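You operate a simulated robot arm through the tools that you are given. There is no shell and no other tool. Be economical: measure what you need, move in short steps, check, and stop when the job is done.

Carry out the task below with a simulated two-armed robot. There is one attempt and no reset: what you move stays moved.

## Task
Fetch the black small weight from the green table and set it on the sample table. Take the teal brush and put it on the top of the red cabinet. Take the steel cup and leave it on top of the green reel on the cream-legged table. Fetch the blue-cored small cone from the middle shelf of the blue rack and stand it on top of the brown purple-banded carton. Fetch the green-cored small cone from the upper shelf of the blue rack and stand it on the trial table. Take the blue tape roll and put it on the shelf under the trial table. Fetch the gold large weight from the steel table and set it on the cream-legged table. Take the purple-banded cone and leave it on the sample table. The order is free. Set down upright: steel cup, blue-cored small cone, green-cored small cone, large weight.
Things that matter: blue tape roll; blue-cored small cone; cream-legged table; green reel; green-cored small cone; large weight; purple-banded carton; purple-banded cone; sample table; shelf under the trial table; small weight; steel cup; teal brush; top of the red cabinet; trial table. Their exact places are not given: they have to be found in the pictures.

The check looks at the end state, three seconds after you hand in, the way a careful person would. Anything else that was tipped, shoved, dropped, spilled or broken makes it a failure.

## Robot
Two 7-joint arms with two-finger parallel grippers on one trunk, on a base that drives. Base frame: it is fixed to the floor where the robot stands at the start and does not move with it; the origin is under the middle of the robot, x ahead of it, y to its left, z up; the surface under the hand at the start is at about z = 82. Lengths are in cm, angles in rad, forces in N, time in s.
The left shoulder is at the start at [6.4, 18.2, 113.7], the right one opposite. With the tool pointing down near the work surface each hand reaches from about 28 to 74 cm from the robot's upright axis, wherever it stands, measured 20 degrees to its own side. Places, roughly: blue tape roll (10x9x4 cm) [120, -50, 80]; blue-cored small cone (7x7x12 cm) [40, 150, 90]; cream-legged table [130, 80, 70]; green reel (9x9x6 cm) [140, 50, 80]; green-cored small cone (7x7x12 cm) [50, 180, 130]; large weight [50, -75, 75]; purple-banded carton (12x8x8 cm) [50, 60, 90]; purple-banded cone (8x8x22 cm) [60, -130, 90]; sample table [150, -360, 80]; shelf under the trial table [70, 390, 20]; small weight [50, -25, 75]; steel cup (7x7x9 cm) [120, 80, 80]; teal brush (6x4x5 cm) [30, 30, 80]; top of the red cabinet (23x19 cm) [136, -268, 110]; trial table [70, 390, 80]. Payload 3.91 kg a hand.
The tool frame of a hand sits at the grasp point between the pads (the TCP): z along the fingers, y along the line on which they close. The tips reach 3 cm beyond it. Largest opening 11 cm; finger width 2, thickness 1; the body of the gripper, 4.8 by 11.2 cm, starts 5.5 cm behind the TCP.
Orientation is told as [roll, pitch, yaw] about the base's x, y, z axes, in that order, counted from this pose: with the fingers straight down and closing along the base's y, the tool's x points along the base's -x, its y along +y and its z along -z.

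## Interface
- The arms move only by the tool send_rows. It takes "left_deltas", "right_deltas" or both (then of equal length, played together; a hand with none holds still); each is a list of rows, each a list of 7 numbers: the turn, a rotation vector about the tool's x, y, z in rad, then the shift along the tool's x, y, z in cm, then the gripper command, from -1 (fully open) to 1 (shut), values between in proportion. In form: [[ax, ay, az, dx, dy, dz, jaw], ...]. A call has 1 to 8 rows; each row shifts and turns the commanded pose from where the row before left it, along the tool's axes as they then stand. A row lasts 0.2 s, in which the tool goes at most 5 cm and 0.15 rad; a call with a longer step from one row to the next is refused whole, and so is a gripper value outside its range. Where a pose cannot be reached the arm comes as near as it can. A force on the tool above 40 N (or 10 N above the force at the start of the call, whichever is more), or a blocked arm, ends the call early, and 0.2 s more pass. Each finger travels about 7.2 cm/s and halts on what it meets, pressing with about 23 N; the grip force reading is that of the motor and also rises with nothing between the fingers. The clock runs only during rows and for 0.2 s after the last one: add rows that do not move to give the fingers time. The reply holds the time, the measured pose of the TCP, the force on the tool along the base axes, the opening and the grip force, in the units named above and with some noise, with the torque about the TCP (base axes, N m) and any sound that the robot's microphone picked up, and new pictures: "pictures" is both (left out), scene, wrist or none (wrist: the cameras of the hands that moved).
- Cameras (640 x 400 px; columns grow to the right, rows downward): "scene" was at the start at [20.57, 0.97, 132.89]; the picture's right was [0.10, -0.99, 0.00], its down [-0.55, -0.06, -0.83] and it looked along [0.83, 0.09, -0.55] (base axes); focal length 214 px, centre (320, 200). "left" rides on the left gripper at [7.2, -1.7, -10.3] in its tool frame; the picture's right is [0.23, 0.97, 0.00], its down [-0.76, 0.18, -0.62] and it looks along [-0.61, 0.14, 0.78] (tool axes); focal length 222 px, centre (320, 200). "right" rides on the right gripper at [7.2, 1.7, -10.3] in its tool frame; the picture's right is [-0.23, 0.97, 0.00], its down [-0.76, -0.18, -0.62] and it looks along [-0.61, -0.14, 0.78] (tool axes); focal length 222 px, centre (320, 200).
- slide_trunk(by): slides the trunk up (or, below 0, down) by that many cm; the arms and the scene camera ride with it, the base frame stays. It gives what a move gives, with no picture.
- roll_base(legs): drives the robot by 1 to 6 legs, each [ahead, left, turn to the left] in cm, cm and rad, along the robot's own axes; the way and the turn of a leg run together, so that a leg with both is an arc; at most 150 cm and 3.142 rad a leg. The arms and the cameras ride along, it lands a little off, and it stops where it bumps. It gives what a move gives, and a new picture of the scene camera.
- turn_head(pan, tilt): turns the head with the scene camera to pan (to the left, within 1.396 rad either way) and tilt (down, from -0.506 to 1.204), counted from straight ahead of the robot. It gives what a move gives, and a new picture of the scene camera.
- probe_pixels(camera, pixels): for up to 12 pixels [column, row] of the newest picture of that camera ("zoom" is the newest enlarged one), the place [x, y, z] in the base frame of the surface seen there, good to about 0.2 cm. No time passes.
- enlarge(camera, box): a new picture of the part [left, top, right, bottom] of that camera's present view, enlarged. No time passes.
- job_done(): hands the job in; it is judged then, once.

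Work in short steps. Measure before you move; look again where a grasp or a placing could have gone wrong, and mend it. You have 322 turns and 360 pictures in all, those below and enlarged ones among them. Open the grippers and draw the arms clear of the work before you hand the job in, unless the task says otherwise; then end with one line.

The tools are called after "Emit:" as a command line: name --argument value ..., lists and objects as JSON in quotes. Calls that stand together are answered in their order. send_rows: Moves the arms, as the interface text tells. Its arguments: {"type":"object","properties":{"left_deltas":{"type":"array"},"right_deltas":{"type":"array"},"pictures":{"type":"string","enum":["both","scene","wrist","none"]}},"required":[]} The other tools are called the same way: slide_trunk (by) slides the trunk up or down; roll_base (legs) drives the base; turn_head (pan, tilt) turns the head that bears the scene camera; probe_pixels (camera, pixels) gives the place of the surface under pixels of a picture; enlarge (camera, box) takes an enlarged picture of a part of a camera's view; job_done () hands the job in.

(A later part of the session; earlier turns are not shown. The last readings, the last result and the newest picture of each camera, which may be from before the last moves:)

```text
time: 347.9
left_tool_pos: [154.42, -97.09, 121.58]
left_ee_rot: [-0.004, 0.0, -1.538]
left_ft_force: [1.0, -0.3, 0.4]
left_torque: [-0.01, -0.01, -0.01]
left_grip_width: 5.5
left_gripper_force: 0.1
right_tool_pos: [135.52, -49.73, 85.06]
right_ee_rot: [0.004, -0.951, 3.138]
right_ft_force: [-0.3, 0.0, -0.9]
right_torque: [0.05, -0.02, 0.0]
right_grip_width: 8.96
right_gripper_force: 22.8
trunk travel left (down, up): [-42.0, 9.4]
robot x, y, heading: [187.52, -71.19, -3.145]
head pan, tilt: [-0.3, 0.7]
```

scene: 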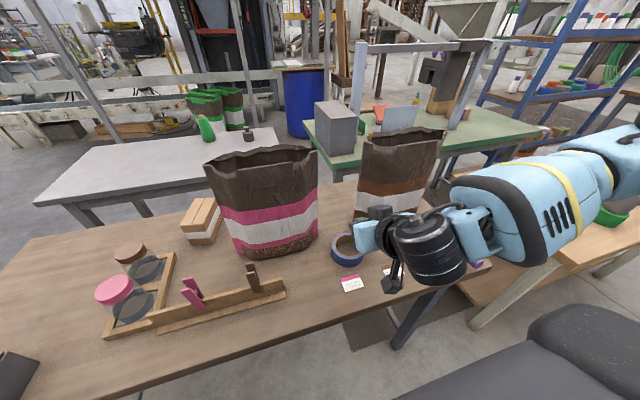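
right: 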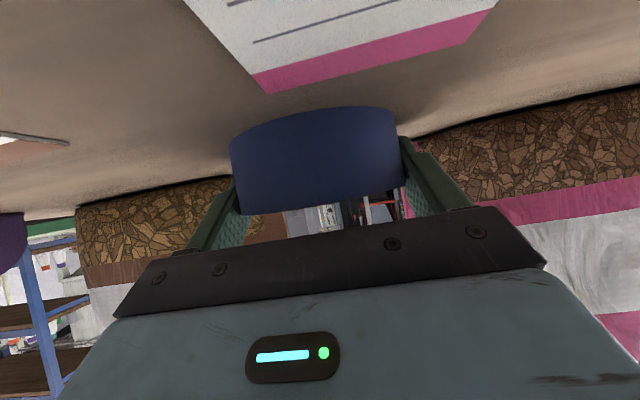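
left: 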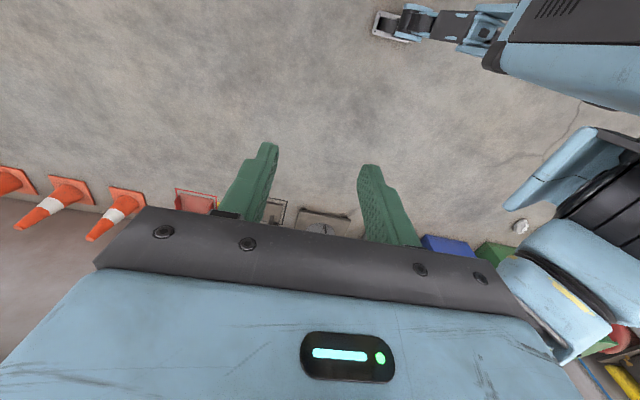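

Gripped at 8.96 cm. I lift vertically.

Emit:
send_rows --right_deltas '[[0, 0, 0, -1.6, 0, -1.2, 1], [0, 0, 0, -3.2, 0, -2.4, 1], [0, 0, 0, -3.2, 0, -2.4, 1], [0, 0, 0, -3.2, 0, -2.4, 1], [0, 0, 0, 0, 0, 0, 1]]' --pictures "both"

```text
time: 349.1
left_tool_pos: [154.41, -97.03, 121.36]
left_ee_rot: [-0.004, 0.001, -1.541]
left_ft_force: [0.3, -0.6, -0.5]
left_torque: [0.0, -0.01, 0.01]
left_grip_width: 5.48
left_gripper_force: 0.1
right_tool_pos: [135.73, -49.7, 98.81]
right_ee_rot: [0.004, -0.954, 3.138]
right_ft_force: [0.0, 0.6, -1.1]
right_torque: [0.02, 0.04, 0.06]
right_grip_width: 8.95
right_gripper_force: 23.3
trunk travel left (down, up): [-42.0, 9.4]
robot x, y, heading: [187.79, -70.96, -3.143]
head pan, tilt: [-0.3, 0.7]
```

scene: 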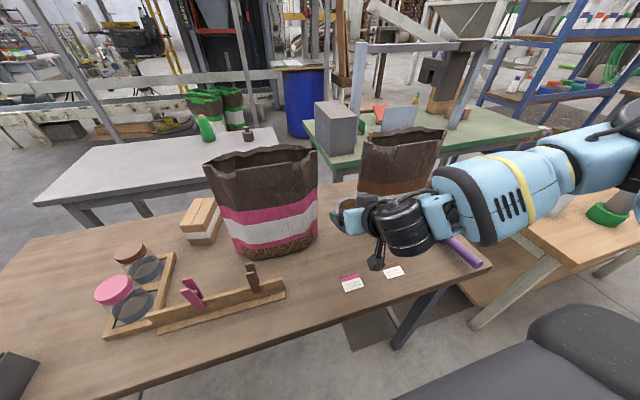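
right: 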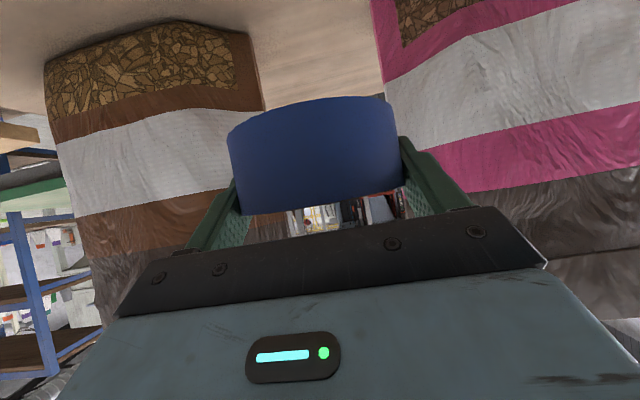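

Tape held. I back off, turn to +y and drive forward to view the rack from the wall side.

Emit:
roll_base --legs '[[-22, 0, 0], [0, 0, -1.57], [150, 0, 0], [40, 0, 0]]'

Emit:
turn_head --pan 1.1 --tilt 0.3

```text
time: 363.6
left_tool_pos: [174.47, 149.64, 121.49]
left_ee_rot: [-0.004, 0.002, -3.061]
left_ft_force: [0.4, 0.0, -0.2]
left_torque: [-0.03, 0.01, 0.02]
left_grip_width: 5.5
left_gripper_force: 0.1
right_tool_pos: [220.78, 170.47, 98.87]
right_ee_rot: [0.004, -0.953, 1.617]
right_ft_force: [0.0, 0.3, -1.7]
right_torque: [0.0, -0.01, -0.03]
right_grip_width: 8.88
right_gripper_force: 23.1
trunk travel left (down, up): [-42.0, 9.4]
robot x, y, heading: [201.92, 117.97, 1.618]
head pan, tilt: [-0.3, 0.7]
```

scene: 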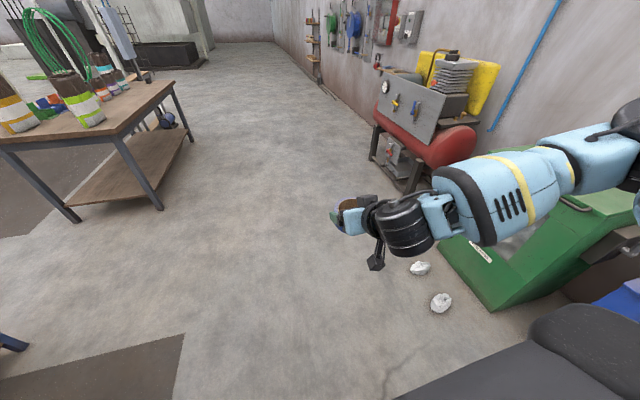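

```text
time: 365.2
left_tool_pos: [174.41, 149.65, 121.41]
left_ee_rot: [-0.003, 0.0, -3.062]
left_ft_force: [0.5, -0.2, 0.6]
left_torque: [-0.01, -0.01, 0.02]
left_grip_width: 5.49
left_gripper_force: 0.0
right_tool_pos: [220.75, 170.57, 98.94]
right_ee_rot: [0.004, -0.955, 1.615]
right_ft_force: [0.6, -0.5, 0.1]
right_torque: [-0.01, -0.04, -0.01]
right_grip_width: 8.88
right_gripper_force: 23.0
trunk travel left (down, up): [-42.0, 9.4]
robot x, y, heading: [202.1, 117.82, 1.623]
head pan, tilt: [1.1, 0.3]
```

scene: 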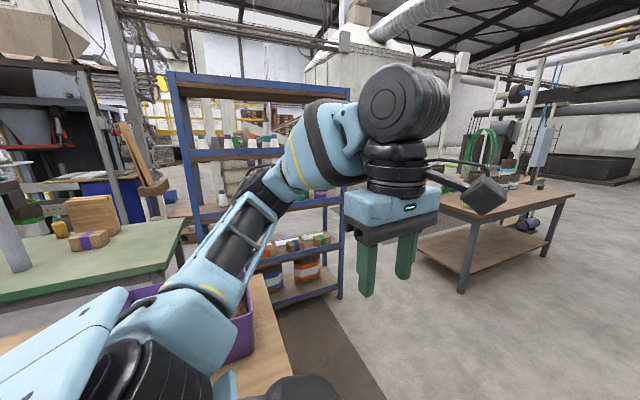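

The rack's open side faces +x, and the trial table with shelf is at (500,210). I drive to about (200,178) and face the rack.

Emit:
roll_base --legs '[[62, 0, 0], [0, 0, 1.52]]'

Emit:
turn_head --pan 0.0 --tilt 0.3

```text
time: 372.4
left_tool_pos: [165.22, 155.01, 121.6]
left_ee_rot: [-0.002, 0.0, -1.563]
left_ft_force: [-0.7, 0.7, 0.4]
left_torque: [0.0, 0.02, 0.0]
left_grip_width: 5.5
left_gripper_force: 0.0
right_tool_pos: [147.86, 202.81, 98.85]
right_ee_rot: [0.005, -0.954, 3.113]
right_ft_force: [-0.9, 0.2, -1.7]
right_torque: [0.01, 0.0, 0.02]
right_grip_width: 8.81
right_gripper_force: 22.9
trunk travel left (down, up): [-42.0, 9.4]
robot x, y, heading: [199.06, 179.95, 3.123]
head pan, tilt: [1.1, 0.3]
```

scene: 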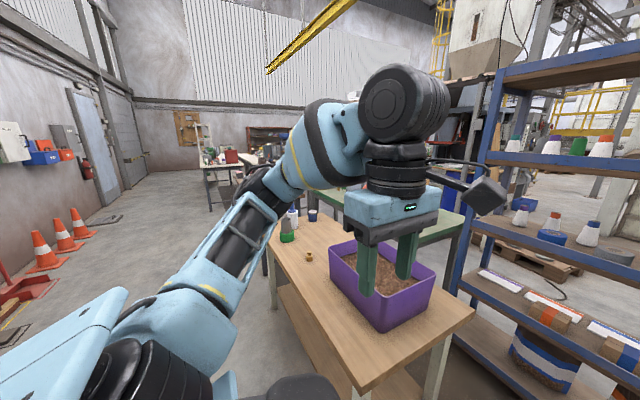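

```text
time: 373.7
left_tool_pos: [165.12, 155.03, 121.53]
left_ee_rot: [-0.002, 0.001, -1.567]
left_ft_force: [0.6, -0.2, 0.0]
left_torque: [0.0, -0.01, 0.04]
left_grip_width: 5.5
left_gripper_force: 0.1
right_tool_pos: [147.79, 202.85, 98.83]
right_ee_rot: [0.005, -0.954, 3.113]
right_ft_force: [-0.7, -0.2, -1.3]
right_torque: [-0.03, -0.03, -0.02]
right_grip_width: 8.8
right_gripper_force: 23.3
trunk travel left (down, up): [-42.0, 9.4]
robot x, y, heading: [199.27, 180.42, 3.119]
head pan, tilt: [0.0, 0.3]
```

scene: 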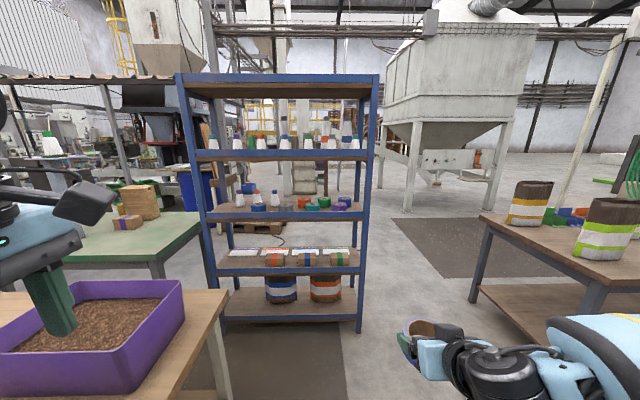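

The rack is ahead. I zoom in on both shelves to find green-cored and blue-cored cones.

Emit:
enlarge --camera "scene" --box '[190, 120, 380, 220]'

Emit:
probe_pixels --camera "scene" --pixels '[[212, 158], [365, 156], [215, 217], [360, 214], [237, 155], [345, 152], [275, 200], [370, 100], [180, 100]]'

```text
3.37 times, centred on (285, 170) of scene
```

zoom: 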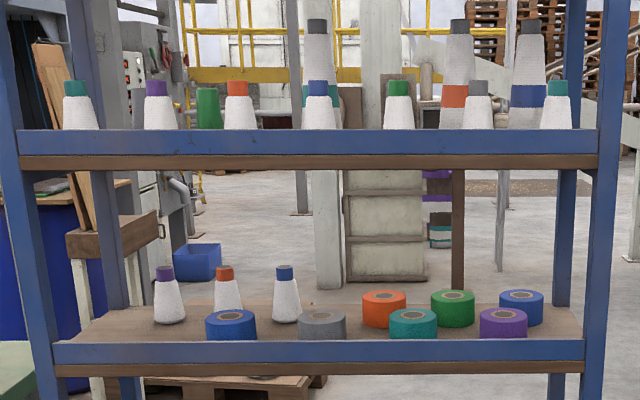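

```text
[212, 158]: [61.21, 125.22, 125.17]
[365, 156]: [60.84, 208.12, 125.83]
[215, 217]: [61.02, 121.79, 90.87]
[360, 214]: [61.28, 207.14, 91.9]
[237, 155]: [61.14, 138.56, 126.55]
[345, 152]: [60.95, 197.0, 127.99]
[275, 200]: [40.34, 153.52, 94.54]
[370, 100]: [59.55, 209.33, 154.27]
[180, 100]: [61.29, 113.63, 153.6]
```

Green-cored cone is at zoom (398,100) → pixel (308,140) on the upper shelf; blue-cored at (275,200) on the middle shelf. I probe those and start turning the left hand to yaw 0.

Emit:
probe_pixels --camera "zoom" --pixels '[[398, 87], [398, 112], [388, 120], [408, 120], [320, 110], [477, 110], [318, 88], [286, 272], [286, 305], [231, 320], [322, 322], [208, 105]]'

Emit:
send_rows --left_deltas '[[0, 0, 0.15, 0, 0, 0, 0], [0, 0, 0.15, 0, 0, 0, 0], [0, 0, 0.15, 0, 0, 0, 0], [0, 0, 0.15, 0, 0, 0, 0], [0, 0, 0.15, 0, 0, 0, 0], [0, 0, 0.15, 0, 0, 0, 0], [0, 0, 0.15, 0, 0, 0, 0], [0, 0, 0.15, 0, 0, 0, 0]]' --pictures "none"

```text
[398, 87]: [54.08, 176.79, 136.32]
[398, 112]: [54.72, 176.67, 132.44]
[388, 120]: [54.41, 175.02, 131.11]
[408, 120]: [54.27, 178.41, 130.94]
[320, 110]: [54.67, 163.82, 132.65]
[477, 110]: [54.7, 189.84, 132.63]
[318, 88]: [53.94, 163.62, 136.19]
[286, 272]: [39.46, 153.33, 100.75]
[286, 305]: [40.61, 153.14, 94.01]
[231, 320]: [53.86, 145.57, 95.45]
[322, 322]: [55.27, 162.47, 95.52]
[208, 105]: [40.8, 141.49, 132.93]
```

```text
time: 375.5
left_tool_pos: [165.21, 154.94, 121.46]
left_ee_rot: [-0.002, -0.003, -2.767]
left_ft_force: [0.1, 0.0, 0.0]
left_torque: [0.02, -0.03, 0.01]
left_grip_width: 5.51
left_gripper_force: 0.0
right_tool_pos: [147.81, 202.82, 98.86]
right_ee_rot: [0.003, -0.954, 3.114]
right_ft_force: [-0.3, -0.4, -0.4]
right_torque: [0.02, 0.0, -0.04]
right_grip_width: 8.8
right_gripper_force: 22.7
trunk travel left (down, up): [-42.0, 9.4]
robot x, y, heading: [198.96, 180.18, 3.118]
head pan, tilt: [0.0, 0.3]
```

Green cone axis ≈(52.5,176.7), cap top ≈137.5. I finish the left yaw, then tilt it ≈0.8, and retract the right hand (tape) by 14 cm.

Emit:
send_rows --left_deltas '[[0, 0, 0.15, 0, 0, 0, -0.5], [0, 0, 0.15, 0, 0, 0, -0.5], [0, 0, 0.05, 0, 0, 0, -0.5], [0, -0.15, 0, -2, 0, 0, -0.5], [0, -0.15, 0, -2, 0, 0, -0.5], [0, -0.15, 0, -2, 0, 0, -0.5], [0, -0.15, 0, -2, 0, 0, -0.5], [0, -0.15, 0, -2, 0, 0, -0.5]]' --right_deltas '[[0, 0, 0, 1.16, 0, -1.63, 1], [0, 0, 0, 1.16, 0, -1.63, 1], [0, 0, 0, 1.16, 0, -1.63, 1], [0, 0, 0, 1.16, 0, -1.63, 1], [0, 0, 0, 1.16, 0, -1.63, 1], [0, 0, 0, 1.16, 0, -1.63, 1], [0, 0, 0, 1.16, 0, -1.63, 1], [0, 0, 0, 0, 0, 0, 1]]' --pictures "none"

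Emit:
slide_trunk --by 9

```text
time: 377.3
left_tool_pos: [155.88, 154.7, 124.4]
left_ee_rot: [0.0, -0.756, -3.11]
left_ft_force: [-0.2, -0.3, 0.1]
left_torque: [0.02, -0.01, 0.03]
left_grip_width: 8.27
left_gripper_force: 0.1
right_tool_pos: [153.89, 201.9, 97.79]
right_ee_rot: [0.004, -0.952, 3.115]
right_ft_force: [0.0, 0.3, -1.4]
right_torque: [0.03, 0.01, -0.01]
right_grip_width: 8.77
right_gripper_force: 22.8
right hand out of reach, approached as far as the arm can: row 3, 4, 5, 6, 7
trunk travel left (down, up): [-42.0, 9.4]
robot x, y, heading: [199.15, 179.93, 3.118]
head pan, tilt: [0.0, 0.3]
```

```text
time: 378.5
left_tool_pos: [155.78, 154.81, 133.31]
left_ee_rot: [-0.001, -0.75, -3.113]
left_ft_force: [0.0, -0.2, -0.4]
left_torque: [0.0, 0.0, 0.02]
left_grip_width: 8.26
left_gripper_force: 0.0
right_tool_pos: [153.76, 201.91, 106.62]
right_ee_rot: [0.003, -0.949, 3.115]
right_ft_force: [-0.2, -0.6, -1.6]
right_torque: [0.0, 0.0, -0.01]
right_grip_width: 8.76
right_gripper_force: 22.9
trunk travel left (down, up): [-51.0, 0.4]
robot x, y, heading: [198.87, 179.99, 3.119]
head pan, tilt: [0.0, 0.3]
```

I drive to about (128,202), correcting heading, so the left hand sits in front of the green-cored cone.

Emit:
roll_base --legs '[[0, -22, 0.02], [70, 0, 0]]'

Emit:
send_rows --left_deltas '[[0, 0, 0, 0, 0, 0, -0.5]]' --right_deltas '[[0, 0, 0, 0, 0, 0, 1]]' --pictures "both"

```text
time: 384.5
left_tool_pos: [87.73, 176.86, 133.49]
left_ee_rot: [-0.001, -0.754, -3.102]
left_ft_force: [-0.4, -0.4, 0.5]
left_torque: [0.02, -0.01, 0.02]
left_grip_width: 8.26
left_gripper_force: 0.0
right_tool_pos: [85.14, 223.99, 106.86]
right_ee_rot: [0.001, -0.953, 3.124]
right_ft_force: [-0.3, 0.6, -1.1]
right_torque: [0.0, -0.02, 0.0]
right_grip_width: 8.71
right_gripper_force: 23.7
trunk travel left (down, up): [-51.0, 0.4]
robot x, y, heading: [130.05, 202.65, 3.123]
head pan, tilt: [0.0, 0.3]
```

scene: 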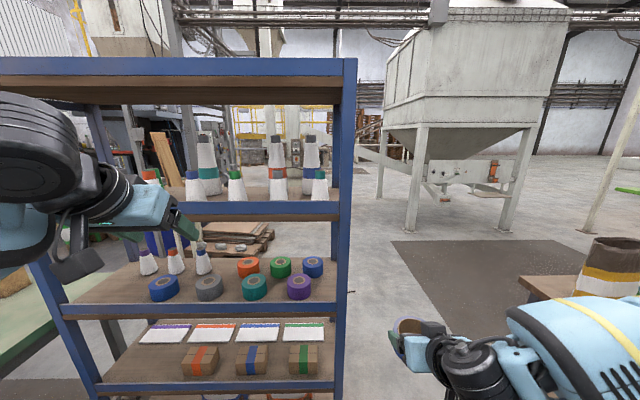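

```text
time: 384.9
left_tool_pos: [87.58, 176.83, 133.44]
left_ee_rot: [0.0, -0.754, -3.103]
left_ft_force: [0.4, -0.1, -0.1]
left_torque: [-0.04, 0.0, -0.01]
left_grip_width: 8.25
left_gripper_force: 0.0
right_tool_pos: [85.15, 223.97, 106.91]
right_ee_rot: [0.004, -0.954, 3.124]
right_ft_force: [0.6, -1.0, -0.6]
right_torque: [-0.03, -0.01, -0.02]
right_grip_width: 8.7
right_gripper_force: 22.5
trunk travel left (down, up): [-51.0, 0.4]
robot x, y, heading: [130.33, 202.29, 3.128]
head pan, tilt: [0.0, 0.3]
```

scene: 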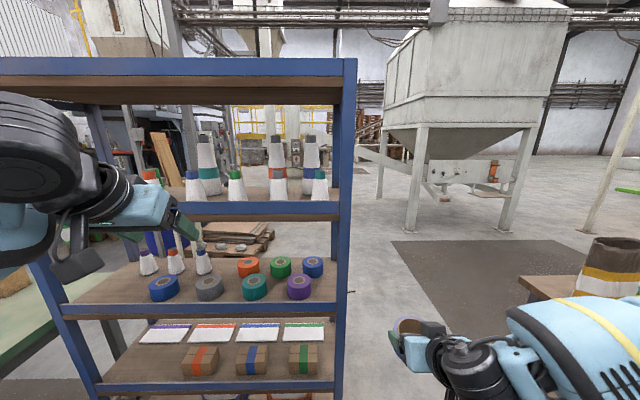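
right: 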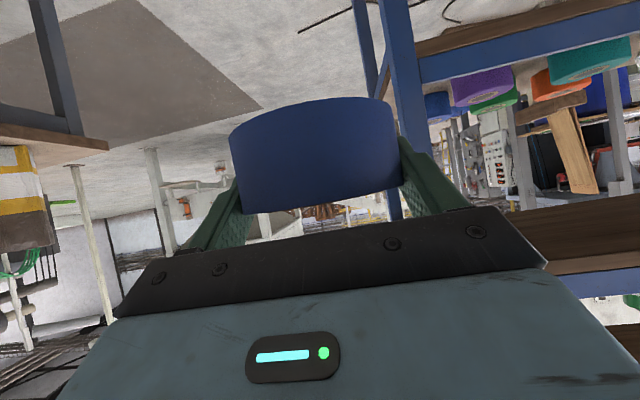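
left: 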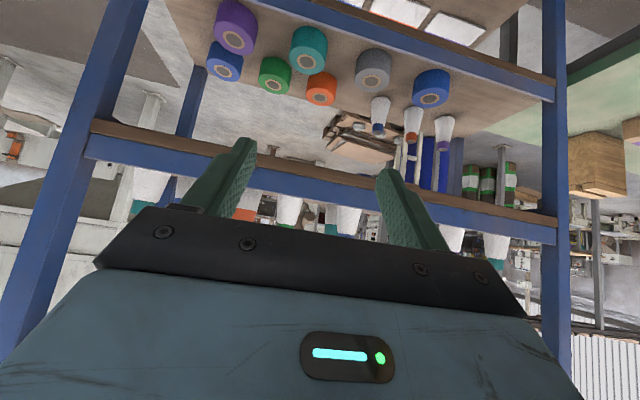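

I measure the green-cored cone and shelf surface from this better view.

Emit:
enlarge --camera "scene" --box '[170, 110, 350, 220]'

Emit:
probe_pixels --camera "scene" --pixels '[[235, 172], [235, 186], [229, 196], [244, 196], [237, 200], [260, 197], [253, 205], [253, 213], [193, 186], [280, 190], [215, 180], [340, 75]]'

```text
3.56 times, centred on (260, 165) of scene
```

zoom: 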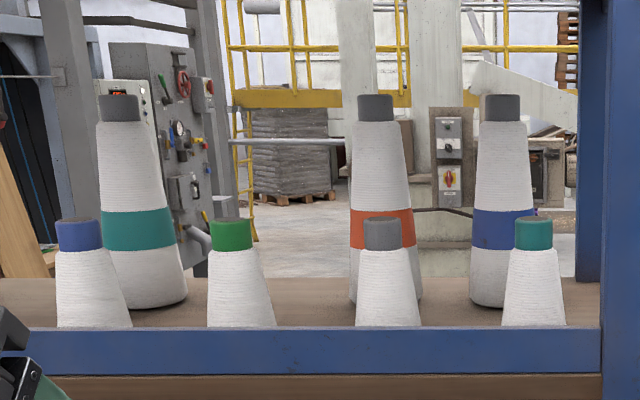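

```text
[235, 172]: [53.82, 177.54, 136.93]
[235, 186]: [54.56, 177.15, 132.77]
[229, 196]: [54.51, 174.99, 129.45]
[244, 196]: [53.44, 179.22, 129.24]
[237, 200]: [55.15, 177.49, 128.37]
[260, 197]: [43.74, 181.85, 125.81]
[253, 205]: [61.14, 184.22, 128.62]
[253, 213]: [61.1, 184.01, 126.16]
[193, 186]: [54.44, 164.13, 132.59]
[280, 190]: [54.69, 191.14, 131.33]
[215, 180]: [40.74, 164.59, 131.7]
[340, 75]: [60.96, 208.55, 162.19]
```

Shelf z=125.8, lip top 129, cone axis (52.4,177.2). I drive 12 cm closer, then extend the left hand over the lip.

Emit:
roll_base --legs '[[12, 0, 0]]'

Emit:
send_rows --left_deltas '[[0, 0, 0, -3.15, -0.22, 2.34, -0.5], [0, 0, 0, -3.15, -0.22, 2.34, -0.5], [0, 0, 0, -3.15, -0.22, 2.34, -0.5], [0, 0, 0, -3.15, -0.22, 2.34, -0.5], [0, 0, 0, 0, 0, 0, -0.5]]'

```text
time: 386.1
left_tool_pos: [76.09, 177.1, 133.53]
left_ee_rot: [0.001, -0.756, -3.101]
left_ft_force: [0.1, 0.4, -0.1]
left_torque: [0.0, -0.01, 0.02]
left_grip_width: 8.24
left_gripper_force: 0.1
right_tool_pos: [73.33, 224.06, 106.81]
right_ee_rot: [0.004, -0.953, 3.126]
right_ft_force: [-0.1, -0.2, -1.0]
right_torque: [0.03, -0.01, -0.02]
right_grip_width: 8.69
right_gripper_force: 22.8
trunk travel left (down, up): [-51.0, 0.4]
robot x, y, heading: [118.68, 202.83, 3.128]
head pan, tilt: [0.0, 0.3]
```

scene: 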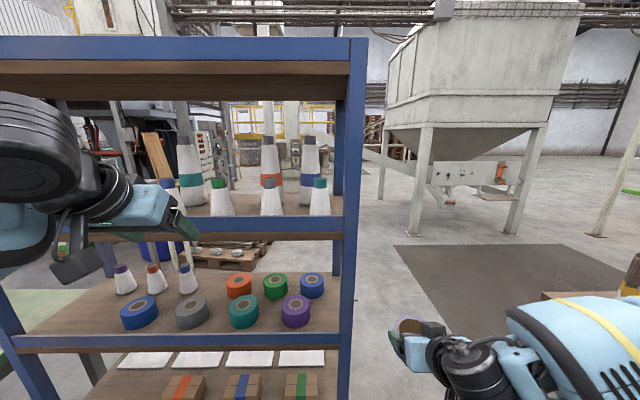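

```text
time: 387.3
left_tool_pos: [60.28, 177.41, 135.41]
left_ee_rot: [0.0, -0.756, -3.101]
left_ft_force: [0.8, 0.1, -0.4]
left_torque: [0.02, 0.02, -0.02]
left_grip_width: 8.24
left_gripper_force: 0.0
right_tool_pos: [73.32, 224.13, 106.91]
right_ee_rot: [0.003, -0.953, 3.126]
right_ft_force: [-0.1, 0.1, -1.1]
right_torque: [0.01, -0.02, 0.0]
right_grip_width: 8.7
right_gripper_force: 23.0
trunk travel left (down, up): [-51.0, 0.4]
robot x, y, heading: [118.94, 202.61, 3.134]
head pan, tilt: [0.0, 0.3]
```

scene: 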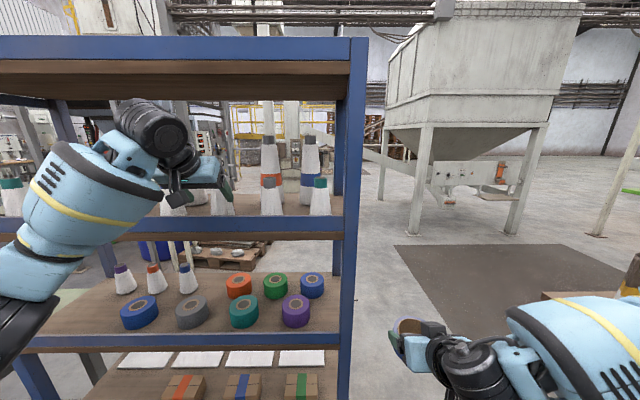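
left: 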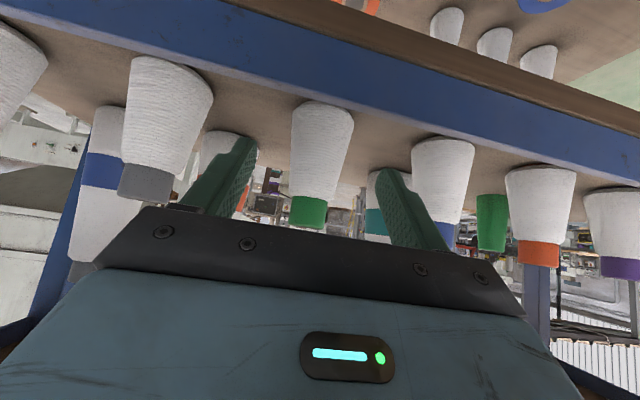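

The green-cored cone is centred between the fingers. I advance 8 cm and lower 2.4.

Emit:
send_rows --left_deltas '[[0, 0, 0, -1.37, -0.03, 2.38, -0.5], [0, 0, 0, -1.37, -0.03, 2.38, -0.5], [0, 0, 0, -1.37, -0.03, 2.38, -0.5], [0, 0, 0, 0, 0, 0, -0.5]]' --pictures "wrist"

```text
time: 388.3
left_tool_pos: [52.51, 177.17, 132.88]
left_ee_rot: [-0.001, -0.756, -3.103]
left_ft_force: [-0.1, -0.6, 0.1]
left_torque: [0.01, 0.0, -0.02]
left_grip_width: 8.22
left_gripper_force: 0.1
right_tool_pos: [73.3, 224.07, 106.88]
right_ee_rot: [0.004, -0.952, 3.125]
right_ft_force: [0.5, -0.4, -0.1]
right_torque: [0.04, -0.02, -0.03]
right_grip_width: 8.68
right_gripper_force: 23.2
trunk travel left (down, up): [-51.0, 0.4]
robot x, y, heading: [118.79, 202.64, 3.129]
head pan, tilt: [0.0, 0.3]
```

left: 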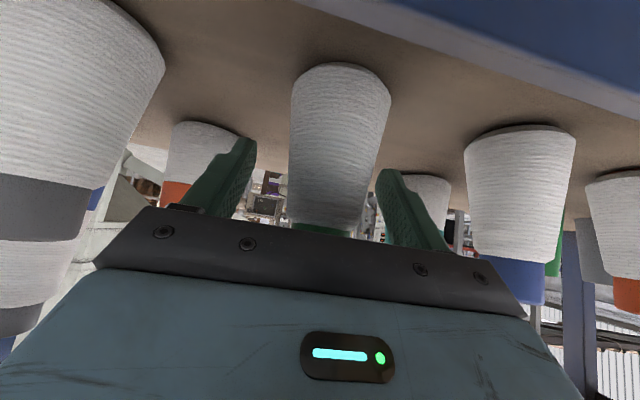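

The fingers straddle the cone. I close gently.

Emit:
send_rows --left_deltas '[[0, 0, 0, 0, 0, 0, -0.1], [0, 0, 0, 0, 0, 0, 0.2], [0, 0, 0, 0, 0, 0, 0.6], [0, 0, 0, 0, 0, 0, 1], [0, 0, 0, 0, 0, 0, 1]]' --pictures "wrist"

```text
time: 389.5
left_tool_pos: [52.34, 177.15, 132.71]
left_ee_rot: [0.001, -0.753, -3.101]
left_ft_force: [-0.5, -0.5, 1.3]
left_torque: [0.03, 0.05, 0.01]
left_grip_width: 5.1
left_gripper_force: 22.6
right_tool_pos: [73.29, 224.11, 106.87]
right_ee_rot: [0.004, -0.953, 3.125]
right_ft_force: [0.3, 0.3, -1.7]
right_torque: [-0.01, -0.01, -0.02]
right_grip_width: 8.64
right_gripper_force: 23.2
trunk travel left (down, up): [-51.0, 0.4]
robot x, y, heading: [119.08, 202.54, 3.126]
head pan, tilt: [0.0, 0.3]
```

left: 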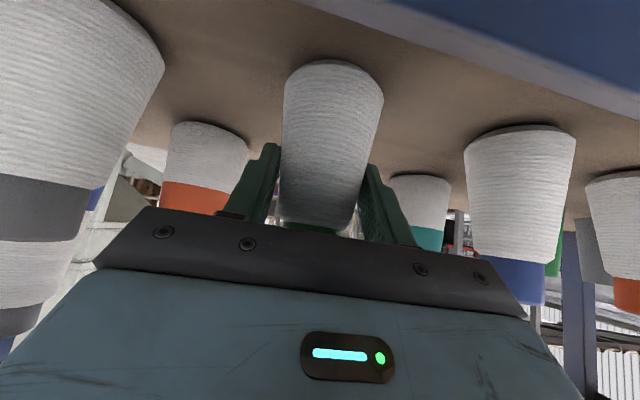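

Held (5.1 cm). I lift 5.5 cm, then retreat out over the lip.

Emit:
send_rows --left_deltas '[[0, 0, 0, -1.3, 0, -1.35, 1], [0, 0, 0, -2.5, 0, -2.65, 1], [0, 0, 0, 0, 0, 0, 1], [0, 0, 0, 2.9, 0.15, -2.74, 1], [0, 0, 0, 2.9, 0.15, -2.74, 1], [0, 0, 0, 2.9, 0.15, -2.74, 1], [0, 0, 0, 2.9, 0.15, -2.74, 1], [0, 0, 0, 2.9, 0.15, -2.74, 1]]'

```text
time: 391.3
left_tool_pos: [72.47, 177.11, 138.41]
left_ee_rot: [-0.002, -0.755, -3.102]
left_ft_force: [0.2, -0.4, -1.8]
left_torque: [0.05, 0.03, 0.01]
left_grip_width: 5.14
left_gripper_force: 22.3
right_tool_pos: [73.39, 224.05, 106.9]
right_ee_rot: [0.002, -0.953, 3.125]
right_ft_force: [0.1, -0.4, -1.1]
right_torque: [0.03, -0.03, -0.01]
right_grip_width: 8.65
right_gripper_force: 22.7
trunk travel left (down, up): [-51.0, 0.4]
robot x, y, heading: [118.7, 203.04, 3.128]
head pan, tilt: [0.0, 0.3]
```

scene: 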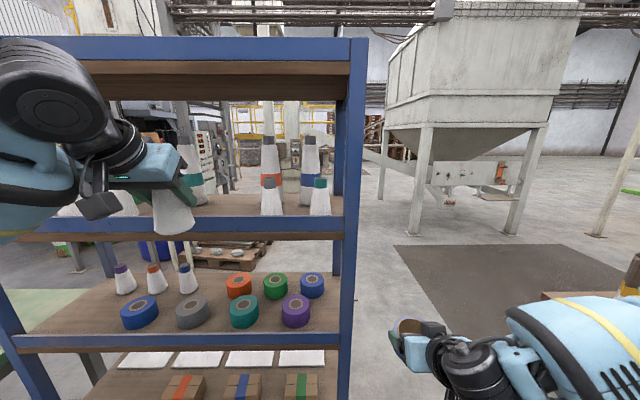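
left: 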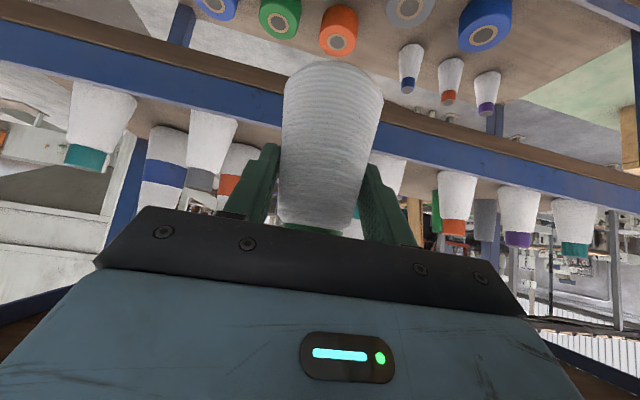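

Cone out safely. I back up 45 cm and look toward the trial table.

Emit:
roll_base --legs '[[-45, 0, 0.012]]'

Emit:
turn_head --pan -0.8 --tilt 0.4

```text
time: 394.0
left_tool_pos: [117.12, 176.39, 138.26]
left_ee_rot: [0.001, -0.754, -3.097]
left_ft_force: [0.6, -0.7, -2.0]
left_torque: [-0.02, 0.02, 0.02]
left_grip_width: 5.1
left_gripper_force: 22.3
right_tool_pos: [118.1, 223.4, 106.77]
right_ee_rot: [0.003, -0.953, 3.13]
right_ft_force: [0.0, 0.2, -1.0]
right_torque: [0.03, -0.03, -0.01]
right_grip_width: 8.59
right_gripper_force: 23.1
trunk travel left (down, up): [-51.0, 0.4]
robot x, y, heading: [163.55, 202.22, 3.133]
head pan, tilt: [0.0, 0.3]
```

scene: 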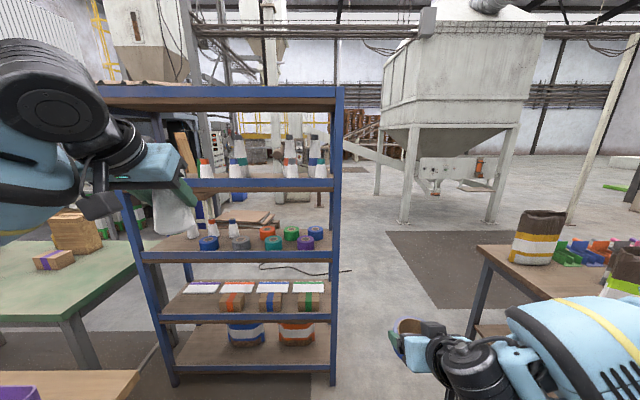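

```text
time: 395.1
left_tool_pos: [117.05, 176.44, 138.46]
left_ee_rot: [0.002, -0.753, -3.098]
left_ft_force: [-0.2, -0.7, -2.4]
left_torque: [0.02, 0.0, -0.02]
left_grip_width: 5.1
left_gripper_force: 22.9
right_tool_pos: [118.08, 223.41, 106.92]
right_ee_rot: [0.003, -0.953, 3.129]
right_ft_force: [0.2, 1.0, -1.2]
right_torque: [-0.02, -0.01, -0.02]
right_grip_width: 8.62
right_gripper_force: 22.7
trunk travel left (down, up): [-51.0, 0.4]
robot x, y, heading: [163.39, 202.09, 3.135]
head pan, tilt: [-0.799, 0.4]
```

scene: 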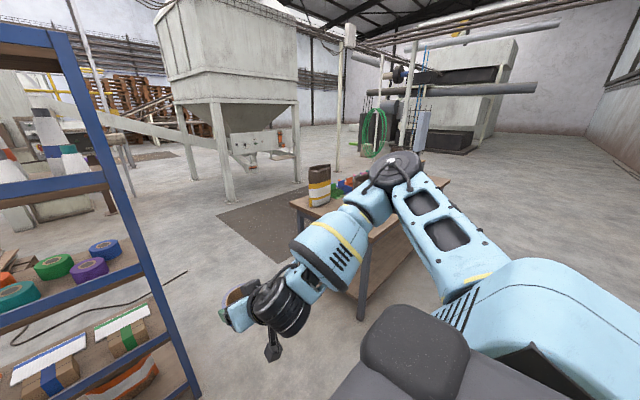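

I probe the trial table corners and its shelf.

Emit:
probe_pixels --camera "scene" --pixels '[[300, 208], [375, 230], [360, 300], [390, 250], [318, 170], [440, 185], [345, 190]]'

Emit:
send_rows --right_deltas '[[0, 0, 0, 0, 0, 0, 1]]' --pictures "wrist"

```text
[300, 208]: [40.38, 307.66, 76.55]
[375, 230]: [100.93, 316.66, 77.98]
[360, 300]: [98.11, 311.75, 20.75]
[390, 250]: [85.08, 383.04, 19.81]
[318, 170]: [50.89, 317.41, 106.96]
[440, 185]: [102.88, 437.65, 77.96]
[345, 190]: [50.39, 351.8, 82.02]
```

```text
time: 395.6
left_tool_pos: [117.08, 176.42, 138.3]
left_ee_rot: [-0.001, -0.753, -3.098]
left_ft_force: [-0.3, -0.1, -2.4]
left_torque: [-0.02, -0.02, 0.01]
left_grip_width: 5.12
left_gripper_force: 22.9
right_tool_pos: [118.03, 223.47, 106.8]
right_ee_rot: [0.002, -0.954, 3.128]
right_ft_force: [0.4, 0.1, -0.6]
right_torque: [0.0, -0.03, 0.0]
right_grip_width: 8.6
right_gripper_force: 22.8
trunk travel left (down, up): [-51.0, 0.4]
robot x, y, heading: [163.62, 202.18, 3.135]
head pan, tilt: [-0.799, 0.4]
```

right: 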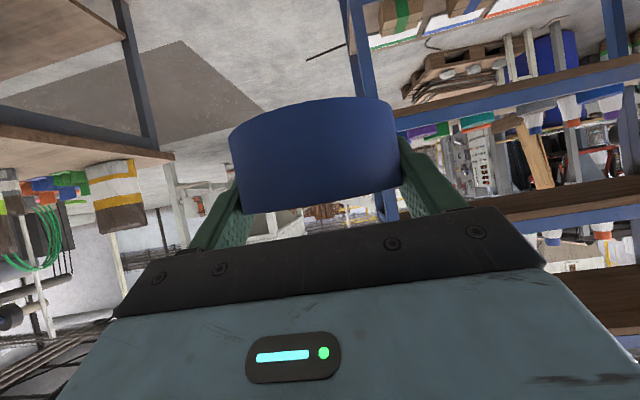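

Trial table: x 40–102, y 308–470, top z≈78, shelf z≈19.8. I strafe right to y≈385 and look.

Emit:
roll_base --legs '[[0, -150, 0.005], [0, -33, 0]]'

Emit:
turn_head --pan 0.0 --tilt 0.6

```text
time: 411.8
left_tool_pos: [118.67, 358.51, 138.38]
left_ee_rot: [-0.001, -0.752, -3.101]
left_ft_force: [0.0, -0.3, -2.3]
left_torque: [0.01, -0.01, 0.02]
left_grip_width: 5.07
left_gripper_force: 23.4
right_tool_pos: [119.8, 405.42, 106.77]
right_ee_rot: [0.003, -0.954, 3.126]
right_ft_force: [0.5, -0.2, -0.9]
right_torque: [0.0, 0.0, -0.02]
right_grip_width: 8.11
right_gripper_force: 23.0
trunk travel left (down, up): [-51.0, 0.4]
robot x, y, heading: [165.4, 383.9, 3.131]
head pan, tilt: [-0.799, 0.4]
```

scene: 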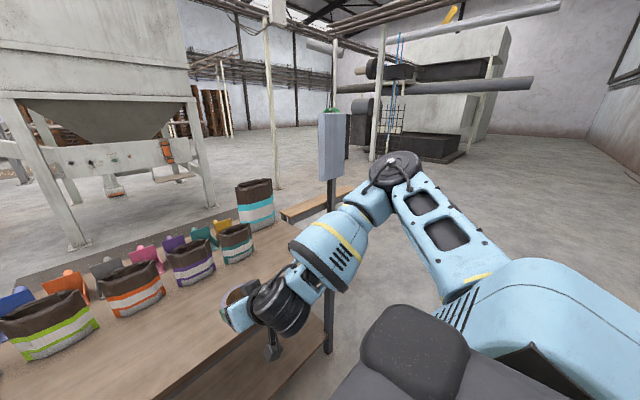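

```text
time: 412.9
left_tool_pos: [118.67, 358.34, 138.38]
left_ee_rot: [0.0, -0.753, -3.102]
left_ft_force: [-0.6, 0.3, -2.0]
left_torque: [0.01, -0.01, -0.01]
left_grip_width: 5.07
left_gripper_force: 23.5
right_tool_pos: [119.92, 405.49, 106.83]
right_ee_rot: [0.003, -0.952, 3.126]
right_ft_force: [0.3, 1.2, -1.3]
right_torque: [0.01, 0.0, 0.03]
right_grip_width: 8.12
right_gripper_force: 23.0
trunk travel left (down, up): [-51.0, 0.4]
robot x, y, heading: [165.25, 383.68, 3.13]
head pan, tilt: [0.0, 0.6]
```

scene: 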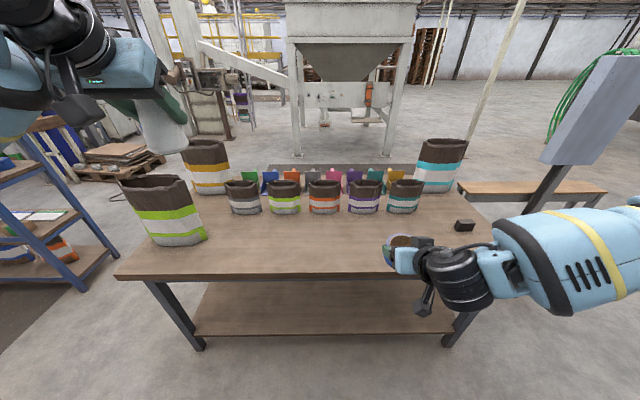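

The tape grip narrowed to 8.1 cm – it may be creeping out. I check the wrist view at once.

Emit:
send_rows --right_deltas '[[0, 0, 0, 0, 0, 0, 1]]' --pictures "wrist"

```text
time: 413.4
left_tool_pos: [118.67, 358.42, 138.35]
left_ee_rot: [0.001, -0.754, -3.101]
left_ft_force: [-0.8, -0.1, -2.7]
left_torque: [0.01, -0.03, 0.01]
left_grip_width: 5.06
left_gripper_force: 23.2
right_tool_pos: [120.02, 405.42, 106.88]
right_ee_rot: [0.003, -0.952, 3.127]
right_ft_force: [-0.3, -0.2, -1.4]
right_torque: [-0.01, -0.03, -0.01]
right_grip_width: 8.12
right_gripper_force: 23.0
trunk travel left (down, up): [-51.0, 0.4]
robot x, y, heading: [165.59, 383.95, 3.127]
head pan, tilt: [0.0, 0.6]
```

right: 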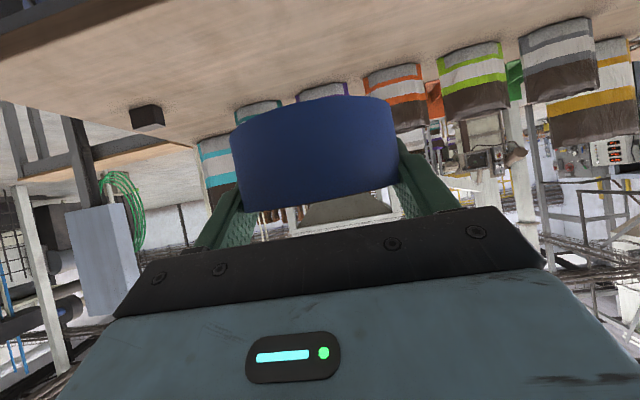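

The ring is creeping. I set it down on the trial table's free front area at once to regrasp: drive 25 ahead and lower the trunk 20.

Emit:
roll_base --legs '[[27, 0, 0]]'

Emit:
slide_trunk --by -20

Emit:
send_rows --right_deltas '[[0, 0, 0, 1.6, 0, 1.16, 1], [0, 0, 0, 0, 0, 0, 1]]' --pictures "both"

```text
time: 415.3
left_tool_pos: [92.03, 358.73, 138.37]
left_ee_rot: [0.0, -0.755, -3.101]
left_ft_force: [0.1, -0.3, -2.8]
left_torque: [0.01, -0.02, -0.01]
left_grip_width: 5.04
left_gripper_force: 23.1
right_tool_pos: [93.04, 405.68, 106.8]
right_ee_rot: [0.002, -0.952, 3.129]
right_ft_force: [-0.1, 0.0, -1.3]
right_torque: [-0.01, -0.01, 0.0]
right_grip_width: 8.12
right_gripper_force: 22.3
trunk travel left (down, up): [-51.0, 0.4]
robot x, y, heading: [138.8, 384.16, 3.13]
head pan, tilt: [0.0, 0.6]
```

scene: 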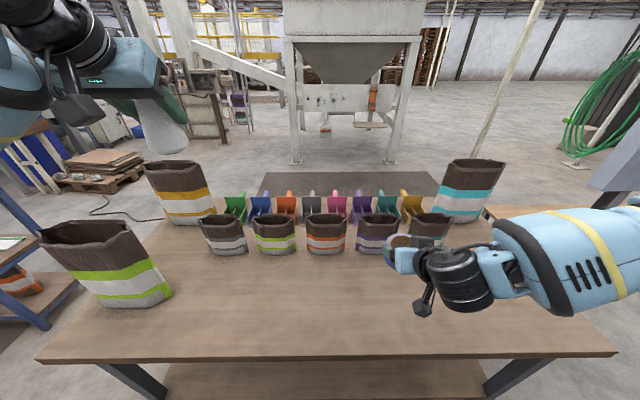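

```text
time: 417.4
left_tool_pos: [92.02, 358.69, 118.4]
left_ee_rot: [-0.002, -0.755, -3.1]
left_ft_force: [0.0, -0.3, -2.0]
left_torque: [0.0, -0.06, 0.01]
left_grip_width: 5.07
left_gripper_force: 23.5
right_tool_pos: [94.28, 405.6, 80.81]
right_ee_rot: [0.004, -0.799, 3.127]
right_ft_force: [1.6, -1.0, 15.4]
right_torque: [0.22, 0.55, -0.05]
right_grip_width: 8.12
right_gripper_force: 23.3
trunk travel left (down, up): [-31.0, 20.4]
robot x, y, heading: [138.72, 384.14, 3.132]
head pan, tilt: [0.0, 0.6]
```

```text
time: 417.7
left_tool_pos: [92.07, 358.72, 118.38]
left_ee_rot: [0.0, -0.753, -3.101]
left_ft_force: [0.3, 0.1, -1.2]
left_torque: [-0.03, -0.05, 0.02]
left_grip_width: 5.08
left_gripper_force: 23.0
right_tool_pos: [94.12, 405.79, 80.75]
right_ee_rot: [0.003, -0.814, 3.13]
right_ft_force: [11.3, -1.2, 21.2]
right_torque: [1.06, 0.22, -0.46]
right_grip_width: 8.12
right_gripper_force: 23.0
trunk travel left (down, up): [-31.0, 20.4]
robot x, y, heading: [139.04, 384.05, 3.129]
head pan, tilt: [0.0, 0.6]
stopped in row 1 (right hand): the force on the tool passed its limit at 61 N (the readings are from after the stop); the commanded pose is now the measured one
```

scene: 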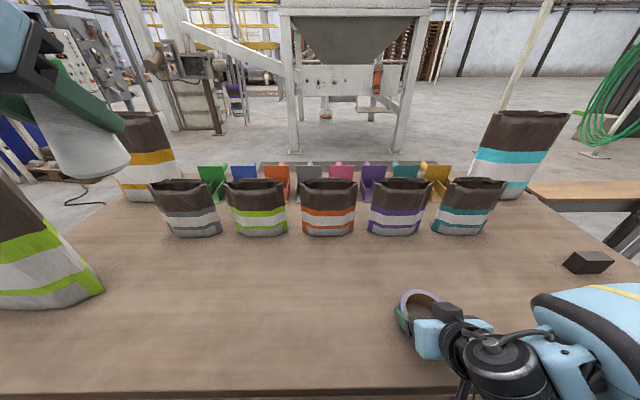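
right: 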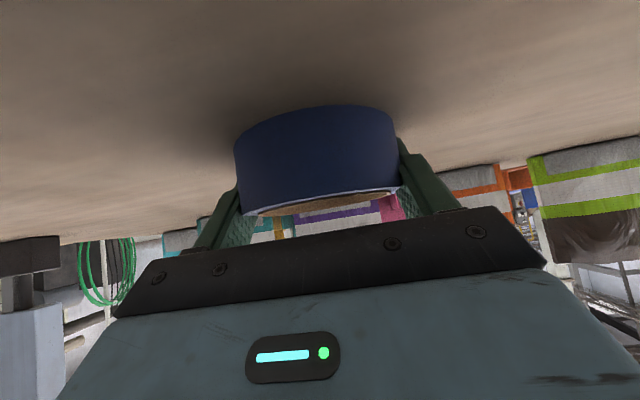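

The tape touched down. I relieve the press and open the fingers.

Emit:
send_rows --right_deltas '[[0, 0, 0, -0.3, 0, -0.3, 1], [0, 0, 0, 0, 0, 0, 0], [0, 0, 0, 0, 0, 0, -0.8], [0, 0, 0, 0, 0, 0, -1], [0, 0, 0, 0, 0, 0, -1]]' --pictures "both"

```text
time: 418.9
left_tool_pos: [92.01, 358.74, 118.29]
left_ee_rot: [0.0, -0.754, -3.101]
left_ft_force: [0.7, -0.1, -2.2]
left_torque: [0.03, 0.03, 0.03]
left_grip_width: 5.08
left_gripper_force: 23.1
right_tool_pos: [94.02, 405.67, 81.06]
right_ee_rot: [0.003, -0.807, 3.13]
right_ft_force: [-0.2, -0.7, -0.6]
right_torque: [-0.01, -0.01, -0.01]
right_grip_width: 11.0
right_gripper_force: 0.0
trunk travel left (down, up): [-31.0, 20.4]
robot x, y, heading: [138.85, 384.53, 3.129]
head pan, tilt: [0.0, 0.6]
```

scene: 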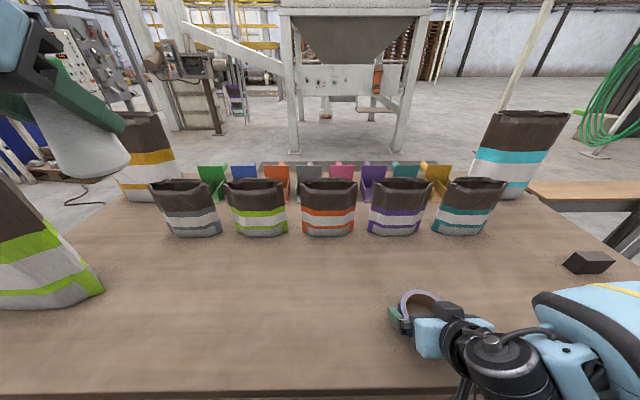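
right: 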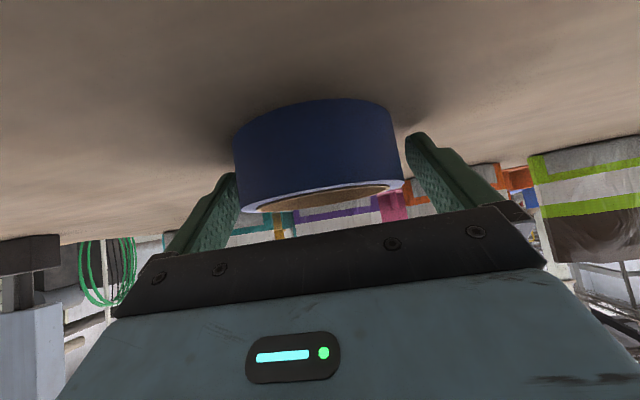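

The tape rests on the table. I raise the right hand clear and check the spot for the green cone.

Emit:
send_rows --right_deltas '[[0, 0, 0, -2.9, 0, -2.8, -1], [0, 0, 0, -2.9, 0, -2.8, -1], [0, 0, 0, -2.9, 0, -2.8, -1]]' --pictures "both"

Emit:
probe_pixels --camera "scene" --pixels '[[100, 290], [60, 305], [150, 330], [230, 300], [320, 330], [200, 385], [170, 235]]'

```text
time: 419.7
left_tool_pos: [91.91, 358.81, 118.27]
left_ee_rot: [0.001, -0.755, -3.102]
left_ft_force: [0.8, 0.6, -1.6]
left_torque: [-0.03, 0.02, 0.02]
left_grip_width: 5.06
left_gripper_force: 23.3
right_tool_pos: [91.99, 405.27, 92.66]
right_ee_rot: [0.001, -0.808, 3.128]
right_ft_force: [0.1, -0.1, -0.2]
right_torque: [-0.02, -0.04, 0.03]
right_grip_width: 11.01
right_gripper_force: 0.2
right hand out of reach, approached as far as the arm can: row 1, 2
trunk travel left (down, up): [-31.0, 20.4]
robot x, y, heading: [138.55, 384.58, 3.129]
head pan, tilt: [0.0, 0.6]
```

scene: 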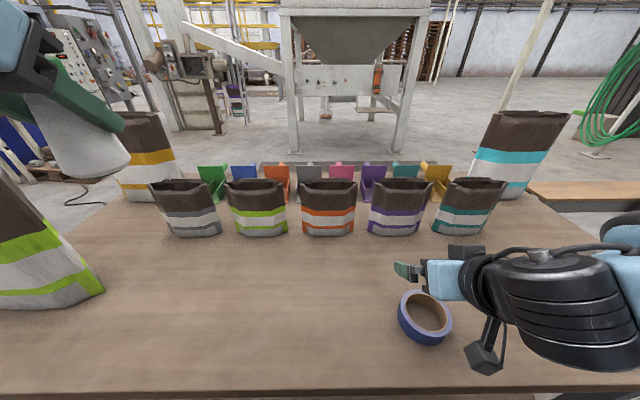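
right: 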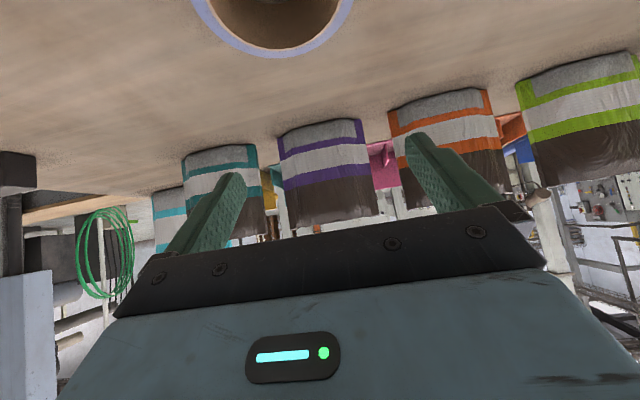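

```text
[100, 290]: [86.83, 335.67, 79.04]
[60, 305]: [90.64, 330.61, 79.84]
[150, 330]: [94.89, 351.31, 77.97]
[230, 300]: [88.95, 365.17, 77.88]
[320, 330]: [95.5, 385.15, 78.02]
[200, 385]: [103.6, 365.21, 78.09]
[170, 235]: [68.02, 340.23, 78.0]
```

The spot (91,362) is free (bag ends y≈336). I lower the left hand with the cone to ~0.7 cm above the table.

Emit:
send_rows --left_deltas '[[0, 0, 0, 2.8, -0.4, 2.98, 1], [0, 0, 0, 2.8, -0.4, 2.98, 1], [0, 0, 0, 2.8, -0.4, 2.98, 1], [0, 0, 0, 2.8, -0.4, 2.98, 1], [0, 0, 0, 2.8, -0.4, 2.98, 1], [0, 0, 0, 2.8, -0.4, 2.98, 1], [0, 0, 0, 2.8, -0.4, 2.98, 1], [0, 0, 0, 2.8, 0, 2.98, 1]]' --pictures "both"

```text
time: 421.5
left_tool_pos: [92.11, 361.71, 85.51]
left_ee_rot: [0.0, -0.756, -3.099]
left_ft_force: [0.3, -0.9, -2.0]
left_torque: [-0.01, 0.02, -0.01]
left_grip_width: 5.07
left_gripper_force: 23.3
right_tool_pos: [92.0, 405.27, 92.73]
right_ee_rot: [0.003, -0.807, 3.129]
right_ft_force: [-0.8, 0.1, 0.3]
right_torque: [0.02, -0.03, -0.02]
right_grip_width: 11.0
right_gripper_force: 0.0
trunk travel left (down, up): [-31.0, 20.4]
robot x, y, heading: [138.32, 384.54, 3.128]
head pan, tilt: [0.0, 0.6]
```

scene: 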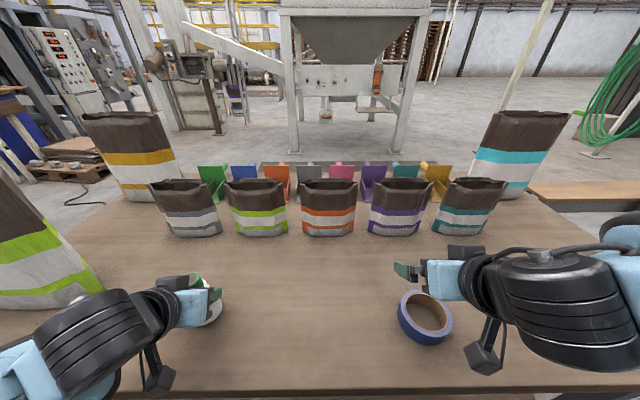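
left: 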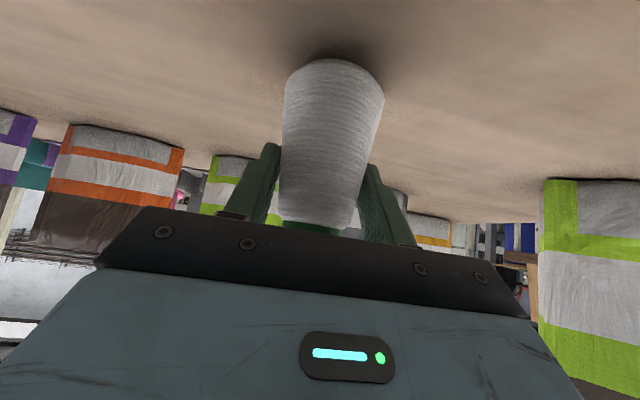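

Near contact (expected at 84.9). I lower in small steps.

Emit:
send_rows --left_deltas '[[0, 0, 0, 0.2, 0, 0.22, 1], [0, 0, 0, 0.17, 0, 0.18, 1], [0, 0, 0, 0.1, 0, 0.11, 1], [0, 0, 0, 0, 0, 0, 1]]' --pictures "none"

```text
time: 422.5
left_tool_pos: [91.85, 361.6, 84.9]
left_ee_rot: [0.0, -0.754, -3.101]
left_ft_force: [0.2, 0.2, -1.9]
left_torque: [0.0, 0.0, 0.02]
left_grip_width: 5.05
left_gripper_force: 23.4
right_tool_pos: [92.02, 405.28, 92.71]
right_ee_rot: [0.001, -0.808, 3.129]
right_ft_force: [-0.1, 0.0, -0.7]
right_torque: [0.0, 0.01, -0.03]
right_grip_width: 11.0
right_gripper_force: 0.1
trunk travel left (down, up): [-31.0, 20.4]
robot x, y, heading: [138.5, 384.35, 3.128]
head pan, tilt: [0.0, 0.6]
```

Not quite touching; a little more.

Emit:
send_rows --left_deltas '[[0, 0, 0, 0.14, 0, 0.15, 1], [0, 0, 0, 0.1, 0, 0.11, 1], [0, 0, 0, 0, 0, 0, 1]]' --pictures "none"

```text
time: 423.3
left_tool_pos: [91.82, 361.6, 84.87]
left_ee_rot: [-0.002, -0.761, -3.1]
left_ft_force: [0.7, -2.6, 20.7]
left_torque: [0.2, -0.33, -0.02]
left_grip_width: 5.08
left_gripper_force: 22.6
right_tool_pos: [92.02, 405.33, 92.83]
right_ee_rot: [0.003, -0.81, 3.127]
right_ft_force: [-1.4, -0.4, 0.3]
right_torque: [0.0, -0.01, -0.01]
right_grip_width: 11.0
right_gripper_force: 0.1
trunk travel left (down, up): [-31.0, 20.4]
robot x, y, heading: [138.46, 384.19, 3.127]
head pan, tilt: [0.0, 0.6]
```

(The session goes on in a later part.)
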